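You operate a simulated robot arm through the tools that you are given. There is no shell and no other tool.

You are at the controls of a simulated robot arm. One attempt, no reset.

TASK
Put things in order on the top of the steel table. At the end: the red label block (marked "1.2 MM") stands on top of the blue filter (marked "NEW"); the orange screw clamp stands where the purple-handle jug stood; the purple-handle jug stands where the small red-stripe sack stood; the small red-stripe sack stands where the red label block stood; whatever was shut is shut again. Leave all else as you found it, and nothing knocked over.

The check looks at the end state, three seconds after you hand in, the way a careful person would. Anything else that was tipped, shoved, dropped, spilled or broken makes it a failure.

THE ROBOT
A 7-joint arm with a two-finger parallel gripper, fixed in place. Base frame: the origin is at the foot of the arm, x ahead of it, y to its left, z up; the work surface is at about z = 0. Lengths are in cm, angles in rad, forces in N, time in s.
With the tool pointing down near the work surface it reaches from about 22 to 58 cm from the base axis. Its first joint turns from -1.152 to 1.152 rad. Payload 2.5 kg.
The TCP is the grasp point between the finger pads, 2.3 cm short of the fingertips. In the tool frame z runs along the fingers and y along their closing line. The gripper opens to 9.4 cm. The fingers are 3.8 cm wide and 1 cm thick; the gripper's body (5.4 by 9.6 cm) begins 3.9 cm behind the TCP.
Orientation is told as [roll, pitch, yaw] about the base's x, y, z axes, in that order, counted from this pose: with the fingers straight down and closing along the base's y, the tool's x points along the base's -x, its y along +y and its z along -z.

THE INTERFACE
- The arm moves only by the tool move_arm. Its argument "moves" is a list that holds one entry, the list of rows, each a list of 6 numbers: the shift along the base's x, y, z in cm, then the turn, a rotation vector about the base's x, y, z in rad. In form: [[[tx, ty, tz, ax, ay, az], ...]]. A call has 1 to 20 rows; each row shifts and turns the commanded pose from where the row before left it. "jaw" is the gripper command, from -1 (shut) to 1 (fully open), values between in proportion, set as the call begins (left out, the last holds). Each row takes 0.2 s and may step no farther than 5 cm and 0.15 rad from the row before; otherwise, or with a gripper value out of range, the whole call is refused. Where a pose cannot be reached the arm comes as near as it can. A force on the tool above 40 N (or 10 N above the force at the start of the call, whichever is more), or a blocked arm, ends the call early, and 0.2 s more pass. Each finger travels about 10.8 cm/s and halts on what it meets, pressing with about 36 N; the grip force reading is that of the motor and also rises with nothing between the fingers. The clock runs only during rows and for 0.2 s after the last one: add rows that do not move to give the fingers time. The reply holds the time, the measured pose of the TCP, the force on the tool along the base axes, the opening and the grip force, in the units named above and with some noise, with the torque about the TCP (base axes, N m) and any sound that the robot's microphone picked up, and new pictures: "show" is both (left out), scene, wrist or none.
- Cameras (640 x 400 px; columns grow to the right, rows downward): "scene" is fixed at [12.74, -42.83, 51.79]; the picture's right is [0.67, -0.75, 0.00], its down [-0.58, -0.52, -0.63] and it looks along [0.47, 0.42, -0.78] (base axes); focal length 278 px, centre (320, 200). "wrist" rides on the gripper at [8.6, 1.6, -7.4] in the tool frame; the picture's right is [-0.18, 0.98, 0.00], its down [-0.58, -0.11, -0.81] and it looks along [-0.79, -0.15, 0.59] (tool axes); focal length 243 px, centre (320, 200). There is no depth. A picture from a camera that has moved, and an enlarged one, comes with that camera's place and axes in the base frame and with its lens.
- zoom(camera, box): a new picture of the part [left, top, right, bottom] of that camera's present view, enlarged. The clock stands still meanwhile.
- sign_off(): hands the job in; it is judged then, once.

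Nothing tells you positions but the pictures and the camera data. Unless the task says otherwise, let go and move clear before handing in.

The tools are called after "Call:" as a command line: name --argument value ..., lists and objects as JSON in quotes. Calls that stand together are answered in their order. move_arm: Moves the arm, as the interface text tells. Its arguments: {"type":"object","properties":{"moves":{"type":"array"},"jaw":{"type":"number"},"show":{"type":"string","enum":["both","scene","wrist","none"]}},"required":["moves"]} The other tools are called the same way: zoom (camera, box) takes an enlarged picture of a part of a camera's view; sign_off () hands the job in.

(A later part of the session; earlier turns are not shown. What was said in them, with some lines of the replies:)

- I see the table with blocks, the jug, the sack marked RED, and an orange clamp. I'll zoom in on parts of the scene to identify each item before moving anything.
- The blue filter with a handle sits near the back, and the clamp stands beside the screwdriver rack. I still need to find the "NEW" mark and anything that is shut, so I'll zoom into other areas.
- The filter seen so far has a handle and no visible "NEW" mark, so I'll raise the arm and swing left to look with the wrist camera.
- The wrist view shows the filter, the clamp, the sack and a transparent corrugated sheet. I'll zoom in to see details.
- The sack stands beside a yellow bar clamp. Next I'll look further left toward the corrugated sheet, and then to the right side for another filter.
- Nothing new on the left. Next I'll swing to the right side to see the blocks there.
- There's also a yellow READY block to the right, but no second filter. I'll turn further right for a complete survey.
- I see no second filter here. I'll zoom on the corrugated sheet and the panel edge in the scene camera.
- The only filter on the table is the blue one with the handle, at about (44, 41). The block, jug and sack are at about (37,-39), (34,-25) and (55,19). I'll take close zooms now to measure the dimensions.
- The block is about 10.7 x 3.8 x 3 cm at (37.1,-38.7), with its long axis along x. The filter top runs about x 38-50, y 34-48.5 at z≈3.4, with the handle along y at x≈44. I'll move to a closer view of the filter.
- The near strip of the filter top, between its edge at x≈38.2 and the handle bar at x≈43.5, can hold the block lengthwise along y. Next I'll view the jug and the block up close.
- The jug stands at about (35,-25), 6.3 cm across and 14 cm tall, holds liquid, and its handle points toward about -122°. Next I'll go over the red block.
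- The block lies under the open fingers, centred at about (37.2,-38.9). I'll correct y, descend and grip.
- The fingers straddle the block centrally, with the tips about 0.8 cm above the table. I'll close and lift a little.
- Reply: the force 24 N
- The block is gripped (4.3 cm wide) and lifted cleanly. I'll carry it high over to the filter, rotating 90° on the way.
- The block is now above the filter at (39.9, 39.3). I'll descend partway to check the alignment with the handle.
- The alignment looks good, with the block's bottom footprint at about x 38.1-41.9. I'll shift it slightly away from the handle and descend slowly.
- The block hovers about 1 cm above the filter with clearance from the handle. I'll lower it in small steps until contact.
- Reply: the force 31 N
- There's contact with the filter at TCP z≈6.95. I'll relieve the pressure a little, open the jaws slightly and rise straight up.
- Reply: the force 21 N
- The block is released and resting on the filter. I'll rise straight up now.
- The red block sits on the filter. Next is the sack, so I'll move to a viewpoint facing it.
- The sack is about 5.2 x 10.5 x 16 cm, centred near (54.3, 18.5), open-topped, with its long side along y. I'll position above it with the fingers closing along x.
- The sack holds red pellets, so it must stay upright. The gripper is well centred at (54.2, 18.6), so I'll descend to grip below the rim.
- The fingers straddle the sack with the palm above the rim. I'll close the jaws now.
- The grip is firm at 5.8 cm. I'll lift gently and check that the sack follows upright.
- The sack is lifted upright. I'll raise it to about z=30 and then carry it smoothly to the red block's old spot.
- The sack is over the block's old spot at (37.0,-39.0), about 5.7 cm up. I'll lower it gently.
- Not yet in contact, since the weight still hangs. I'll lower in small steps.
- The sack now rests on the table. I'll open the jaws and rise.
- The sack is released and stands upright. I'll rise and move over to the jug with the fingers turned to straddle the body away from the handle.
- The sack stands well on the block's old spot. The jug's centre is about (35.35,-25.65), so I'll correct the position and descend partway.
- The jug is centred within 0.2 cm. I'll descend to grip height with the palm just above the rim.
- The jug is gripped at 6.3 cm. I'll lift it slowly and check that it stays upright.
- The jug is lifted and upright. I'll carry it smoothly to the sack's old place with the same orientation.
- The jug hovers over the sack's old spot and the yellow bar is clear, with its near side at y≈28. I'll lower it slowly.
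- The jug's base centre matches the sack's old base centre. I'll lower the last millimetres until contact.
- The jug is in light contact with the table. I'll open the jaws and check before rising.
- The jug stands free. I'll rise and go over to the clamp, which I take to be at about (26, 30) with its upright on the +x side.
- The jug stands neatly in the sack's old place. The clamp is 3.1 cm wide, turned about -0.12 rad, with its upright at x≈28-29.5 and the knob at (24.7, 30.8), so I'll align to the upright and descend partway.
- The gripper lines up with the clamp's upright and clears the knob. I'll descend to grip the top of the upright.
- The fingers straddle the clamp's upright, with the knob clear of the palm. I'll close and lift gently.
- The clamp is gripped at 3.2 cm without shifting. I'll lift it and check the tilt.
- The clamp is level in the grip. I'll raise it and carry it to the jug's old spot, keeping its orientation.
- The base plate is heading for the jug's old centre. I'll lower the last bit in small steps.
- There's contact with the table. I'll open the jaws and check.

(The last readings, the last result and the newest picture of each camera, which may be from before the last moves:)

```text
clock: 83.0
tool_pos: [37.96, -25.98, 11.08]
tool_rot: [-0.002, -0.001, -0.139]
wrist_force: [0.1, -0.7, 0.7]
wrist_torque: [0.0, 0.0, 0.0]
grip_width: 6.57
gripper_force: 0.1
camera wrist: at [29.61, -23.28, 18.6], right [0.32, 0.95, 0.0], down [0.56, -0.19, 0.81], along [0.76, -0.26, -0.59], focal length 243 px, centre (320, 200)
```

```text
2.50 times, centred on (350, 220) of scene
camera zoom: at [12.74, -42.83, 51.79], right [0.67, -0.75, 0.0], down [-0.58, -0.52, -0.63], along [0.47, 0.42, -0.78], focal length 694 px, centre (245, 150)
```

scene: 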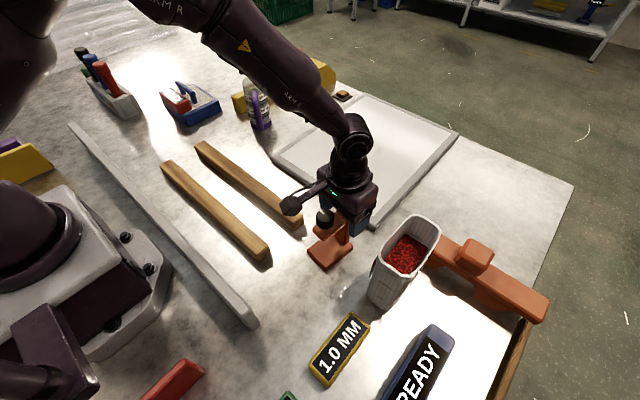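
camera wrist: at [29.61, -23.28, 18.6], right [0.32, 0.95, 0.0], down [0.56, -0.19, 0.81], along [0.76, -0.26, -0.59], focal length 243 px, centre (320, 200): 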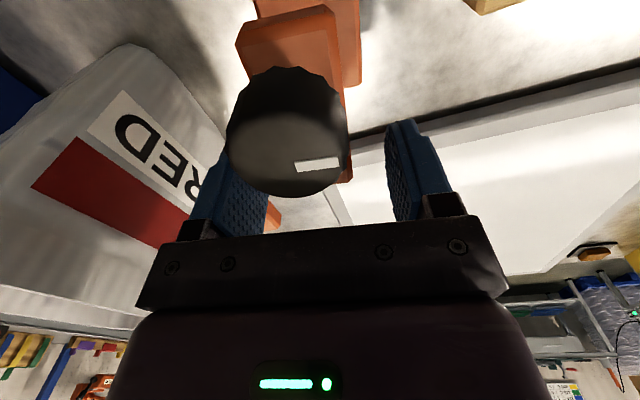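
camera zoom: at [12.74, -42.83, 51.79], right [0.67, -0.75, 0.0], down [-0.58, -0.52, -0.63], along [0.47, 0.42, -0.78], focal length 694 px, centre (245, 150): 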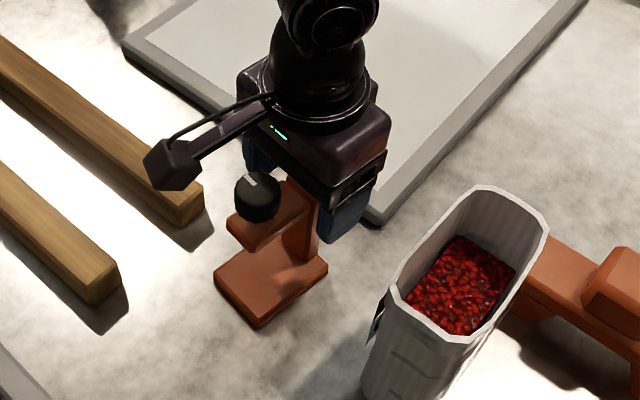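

The clamp stands free. I'll rise straight up and pull back to survey the whole table.

Call:
move_arm --moves '[[[0, 0, 0.6, 0, 0, 0], [0, 0, 1.5, 0, 0, 0], [0, 0, 3, 0, 0, 0], [0, 0, 4, 0, 0, 0], [0, 0, 4.5, 0, 0, 0], [0, 2, 4, 0, 0, 0.05], [-2, 4, 1, 0, 0, 0.1], [-2, 4, 0, 0, 0, 0.1], [-2, 4, 0, 0, 0, 0.1], [-2, 4, 0, 0, 0, 0.1]]]'

Call:
zoom --camera "scene" --box '[270, 140, 470, 320]'

Call:
zoom --camera "scene" --box '[130, 50, 350, 170]'

```text
clock: 85.2
tool_pos: [29.72, -8.35, 29.74]
tool_rot: [0.0, 0.0, 0.31]
wrist_force: [-0.1, 0.6, 0.0]
wrist_torque: [0.01, 0.03, -0.01]
grip_width: 6.57
gripper_force: 0.0
camera wrist: at [20.98, -9.45, 37.12], right [-0.13, 0.99, 0.0], down [0.59, 0.07, 0.81], along [0.8, 0.1, -0.59], focal length 243 px, centre (320, 200)
```

scene: 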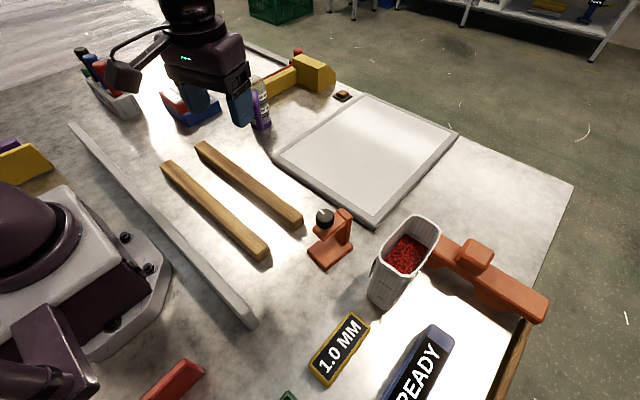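
wrist: 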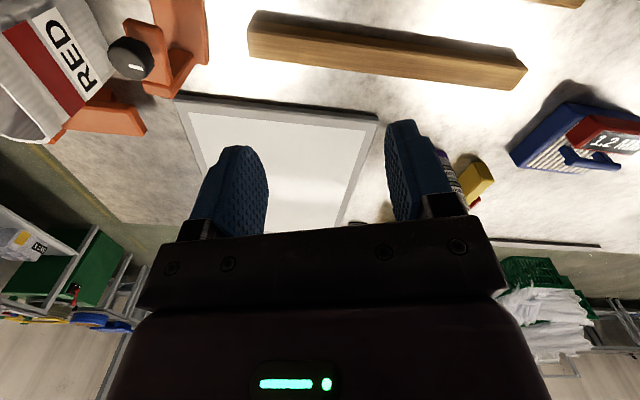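

```text
2.22 times, centred on (370, 230) of scene
camera zoom: at [12.74, -42.83, 51.79], right [0.67, -0.75, 0.0], down [-0.58, -0.52, -0.63], along [0.47, 0.42, -0.78], focal length 617 px, centre (209, 133)
```

zoom: 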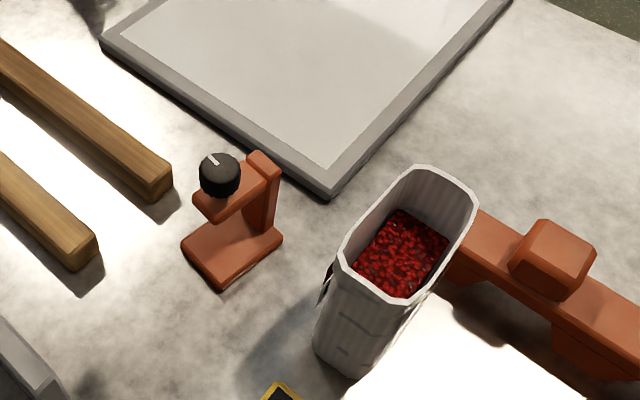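

```text
2.91 times, centred on (240, 110) of scene
camera zoom: at [12.74, -42.83, 51.79], right [0.67, -0.75, 0.0], down [-0.58, -0.52, -0.63], along [0.47, 0.42, -0.78], focal length 808 px, centre (553, 462)
```

zoom: 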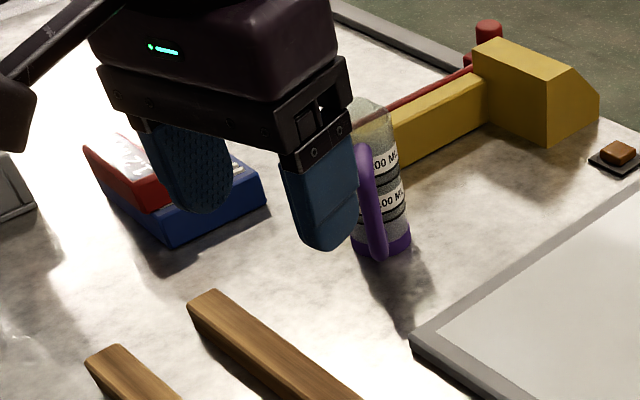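

All four items look in place and upright. To be thorough I'll look at the filter's back sides for the "NEW" mark and check the final block pose.

Call:
move_arm --moves '[[[0.4, 3.5, 0, 0, 0, -0.05], [0.4, 3.5, 0, 0, 0, -0.06], [0.4, 3.5, 0, 0, 0, -0.06], [0.4, 3.5, 0, 0, 0, -0.06], [0.4, 3.5, 0, 0, 0, -0.06], [0.4, 3.5, 0, 0, 0, -0.06], [0.4, 3.5, 0, 0, 0, -0.06], [0.4, 3.5, 0, 0, 0, -0.06], [0.4, 3.5, 0, 0, 0, -0.06], [0.4, 3.5, 0, 0, 0, -0.06], [0.4, 3.5, 0, 0, 0, -0.06], [0.4, 3.5, 0, 0, 0, -0.06], [0.4, 3.5, 0, 0, 0, -0.06], [0.4, 3.5, 0, 0, 0, -0.06], [0.4, 3.5, 0, 0, 0, -0.06]]]'

Call:
zoom --camera "wrist" --box '[180, 0, 460, 240]'

```text
clock: 88.4
tool_pos: [35.94, 44.44, 29.48]
tool_rot: [-0.001, 0.001, -0.583]
wrist_force: [0.2, 0.0, -0.6]
wrist_torque: [-0.03, 0.0, 0.01]
grip_width: 6.58
gripper_force: 0.2
camera wrist: at [29.61, 50.55, 37.06], right [0.69, 0.72, 0.0], down [0.43, -0.41, 0.81], along [0.58, -0.56, -0.59], focal length 243 px, centre (320, 200)
```

scene: 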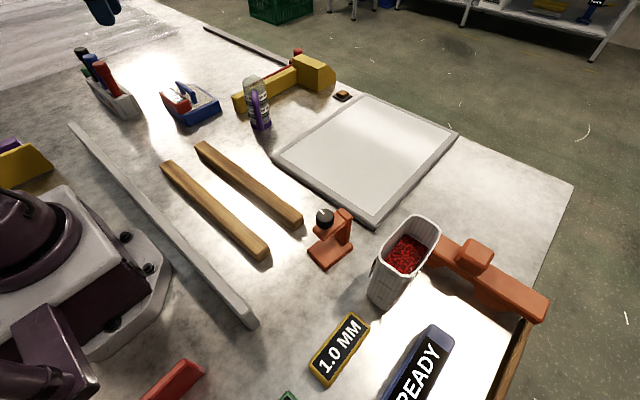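
wrist: 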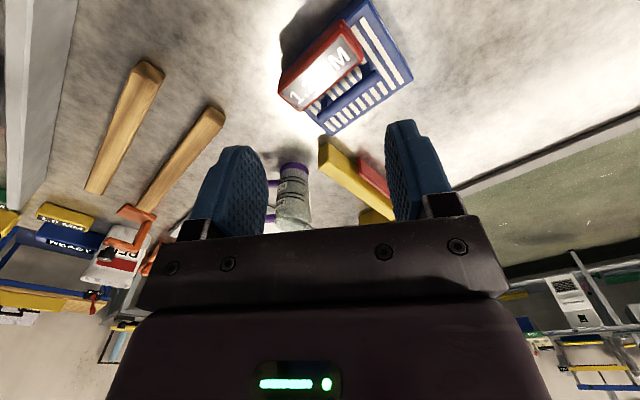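

```text
1.67 times, centred on (320, 120) of wrist
camera zoom: at [29.61, 50.55, 37.06], right [0.69, 0.72, 0.0], down [0.43, -0.41, 0.81], along [0.58, -0.56, -0.59], focal length 404 px, centre (320, 333)
```

zoom: 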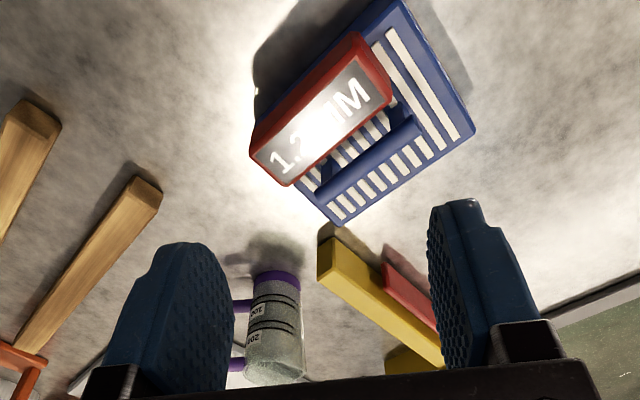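

Call:
zoom --camera "wrist" --box '[270, 0, 430, 140]'

Call:
zoom --camera "scene" --box '[150, 70, 230, 135]'

```text
2.86 times, centred on (350, 70) of wrist
camera zoom: at [29.61, 50.55, 37.06], right [0.69, 0.72, 0.0], down [0.43, -0.41, 0.81], along [0.58, -0.56, -0.59], focal length 693 px, centre (234, 571)
```

zoom: 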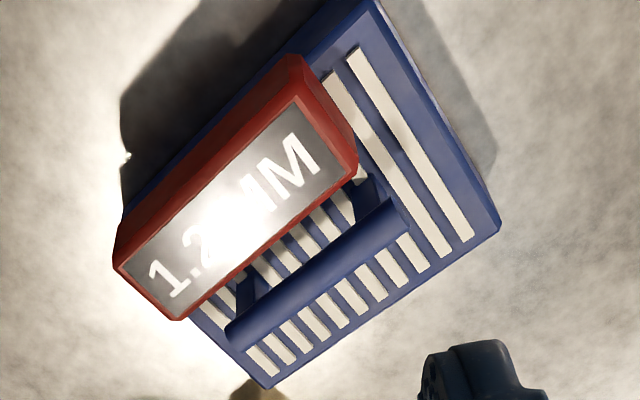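

```text
6.15 times, centred on (190, 102) of scene
camera zoom: at [12.74, -42.83, 51.79], right [0.67, -0.75, 0.0], down [-0.58, -0.52, -0.63], along [0.47, 0.42, -0.78], focal length 1709 px, centre (1120, 800)
```

zoom: 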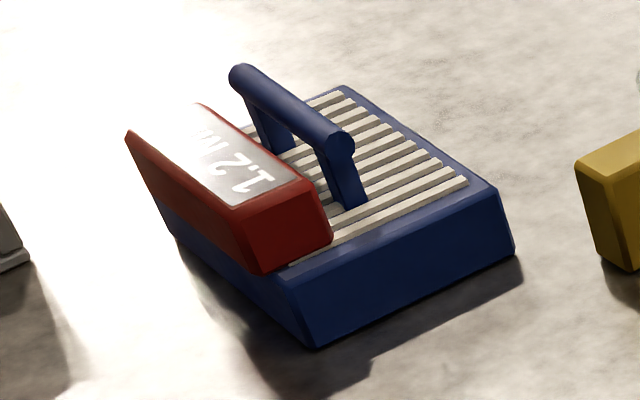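

The block sits firmly on the filter. I'll take one more look at the filter's far (+x) side from a safe height.

Call:
move_arm --moves '[[[0.3, -1.5, 0, 0, 0, 0.15], [0.3, -1.5, 0, 0, 0, 0.15], [0.3, -1.5, 0, 0, 0, 0.15], [0.3, -1.5, 0, 0, 0, 0.15], [0.5, -1.5, 0, 0, 0, 0.15], [0.8, -1.5, 0, 0, 0, 0.15], [1, -1.5, 0, 0, 0, 0.15], [1, -1.5, 0, 0, 0, 0.15], [1, -1, 0, 0, 0, 0.15], [1, -1, 0, 0, 0, 0.15], [1, -1, 0, 0, 0, 0.15], [1, -0.5, 0, 0, 0, 0.15], [1, 0, 0, 0, 0, 0.15], [1, 0, 0, 0, 0, 0.15], [1, 0, 0, 0, 0, 0.15], [1, 0, 0, 0, 0, 0.15], [1, 0, 0, 0, 0, 0.15], [1, 0, 0, 0, 0, 0.15], [0.5, 0, 0, 0, 0, 0.15], [0, 0, 0, 0, 0, 0.15]]]'

Call:
zoom --camera "wrist" --box '[180, 0, 460, 240]'

```text
clock: 92.6
tool_pos: [50.55, 28.71, 29.5]
tool_rot: [0.002, 0.001, 2.42]
wrist_force: [-0.5, -0.7, 0.2]
wrist_torque: [0.05, 0.01, 0.02]
grip_width: 6.56
gripper_force: 0.0
out of reach, approached as far as the arm can: row 19
camera wrist: at [56.04, 21.74, 37.1], right [-0.79, -0.62, 0.0], down [-0.36, 0.47, 0.81], along [-0.5, 0.63, -0.59], focal length 243 px, centre (320, 200)
```

scene: 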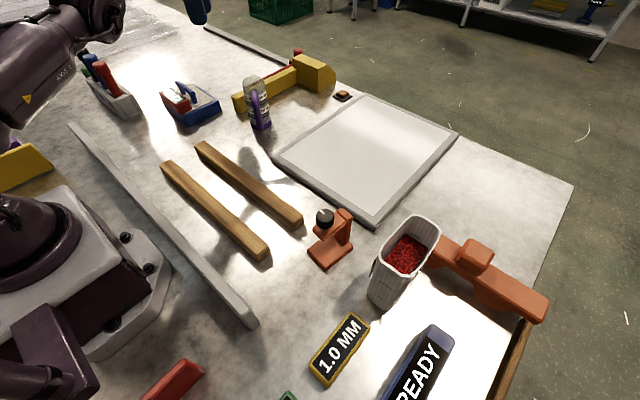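
wrist: 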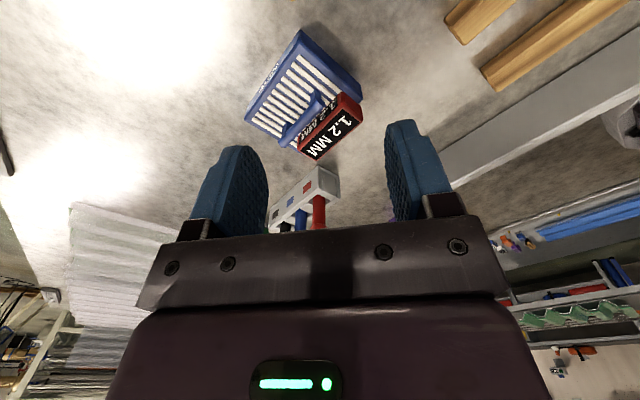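

```text
1.67 times, centred on (320, 120) of wrist
camera zoom: at [56.04, 21.74, 37.1], right [-0.79, -0.62, 0.0], down [-0.36, 0.47, 0.81], along [-0.5, 0.63, -0.59], focal length 404 px, centre (320, 333)
```

zoom: 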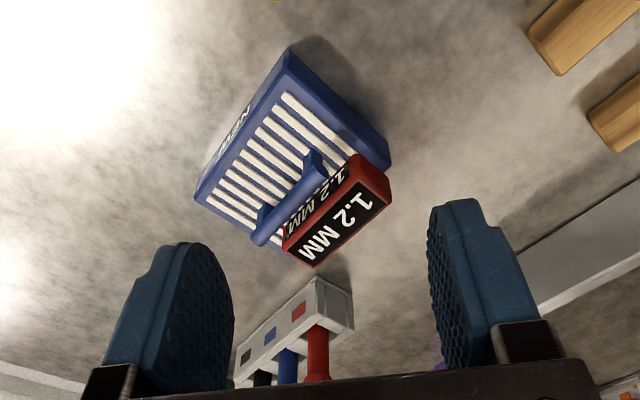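

The "NEW" mark is visible on the filter's far side, so this is the right filter. I'll take one last close look at everything.

Call:
zoom --camera "wrist" --box '[230, 20, 390, 170]'

Call:
zoom --camera "scene" --box '[280, 180, 480, 330]'

Call:
zoom --camera "scene" --box '[140, 40, 350, 170]'

```text
2.67 times, centred on (310, 95) of wrist
camera zoom: at [56.04, 21.74, 37.1], right [-0.79, -0.62, 0.0], down [-0.36, 0.47, 0.81], along [-0.5, 0.63, -0.59], focal length 647 px, centre (347, 480)
```

zoom: 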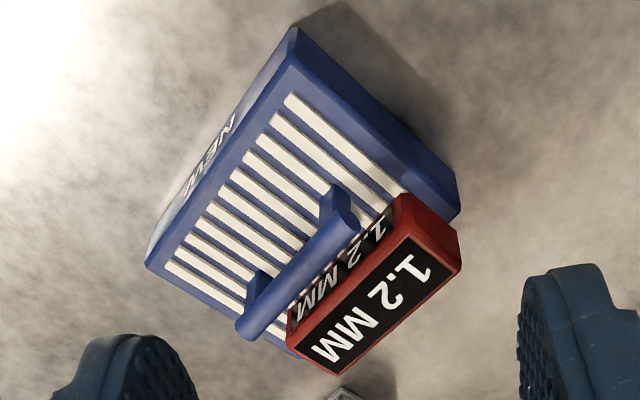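

```text
2.67 times, centred on (380, 255) of scene
camera zoom: at [12.74, -42.83, 51.79], right [0.67, -0.75, 0.0], down [-0.58, -0.52, -0.63], along [0.47, 0.42, -0.78], focal length 741 px, centre (160, 53)
```

zoom: 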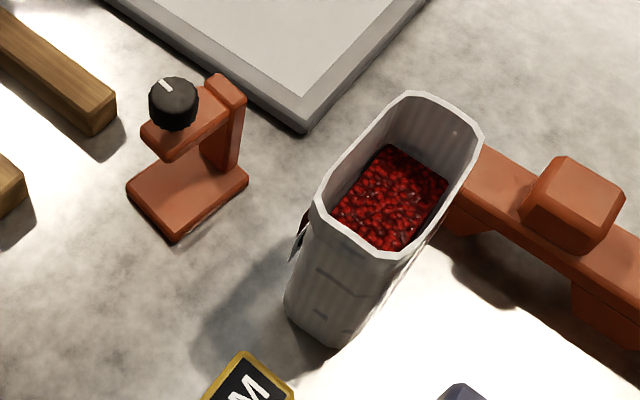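

```text
3.05 times, centred on (245, 105) of scene
camera zoom: at [12.74, -42.83, 51.79], right [0.67, -0.75, 0.0], down [-0.58, -0.52, -0.63], along [0.47, 0.42, -0.78], focal length 846 px, centre (549, 490)
```

zoom: 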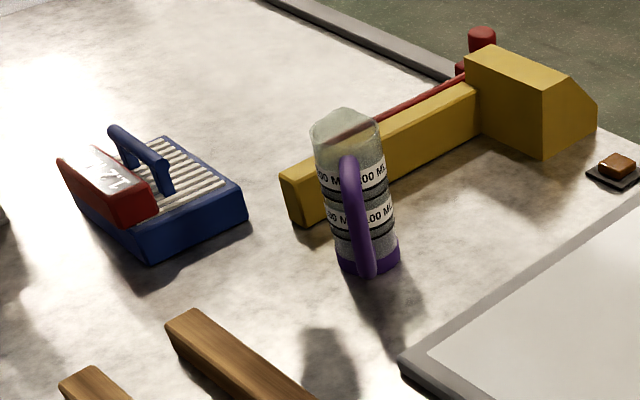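

Everything is in place: the red 1.2 MM block lies on the NEW filter, and the sack, jug and clamp stand in their new places. Nothing was knocked over and the gripper is empty and clear, so I'm handing in.

Call:
sign_off

```text
The job is handed in.
```

I finished the rearrangement and handed it in. My last look before handing in showed everything upright and nothing spilled or knocked over. I haven't seen a verdict from the check.

- **Red "1.2 MM" block:** it lies flat on the blue filter, lengthwise between the handle and the near edge. It overhangs that edge by an estimated few millimetres. I confirmed the "NEW" mark on the filter's far side.
- **Red-stripe sack:** it stands where the red block was, turned so its long side matches the block's old footprint. The red pellets are still inside.
- **Purple-handle jug:** it stands where the sack was, with the handle pointing the same way as before.
- **Orange screw clamp:** its base is centred on the jug's old spot, with its orientation unchanged.

I found nothing on the table that had been shut, and I opened nothing. The gripper ended empty and clear of the table.
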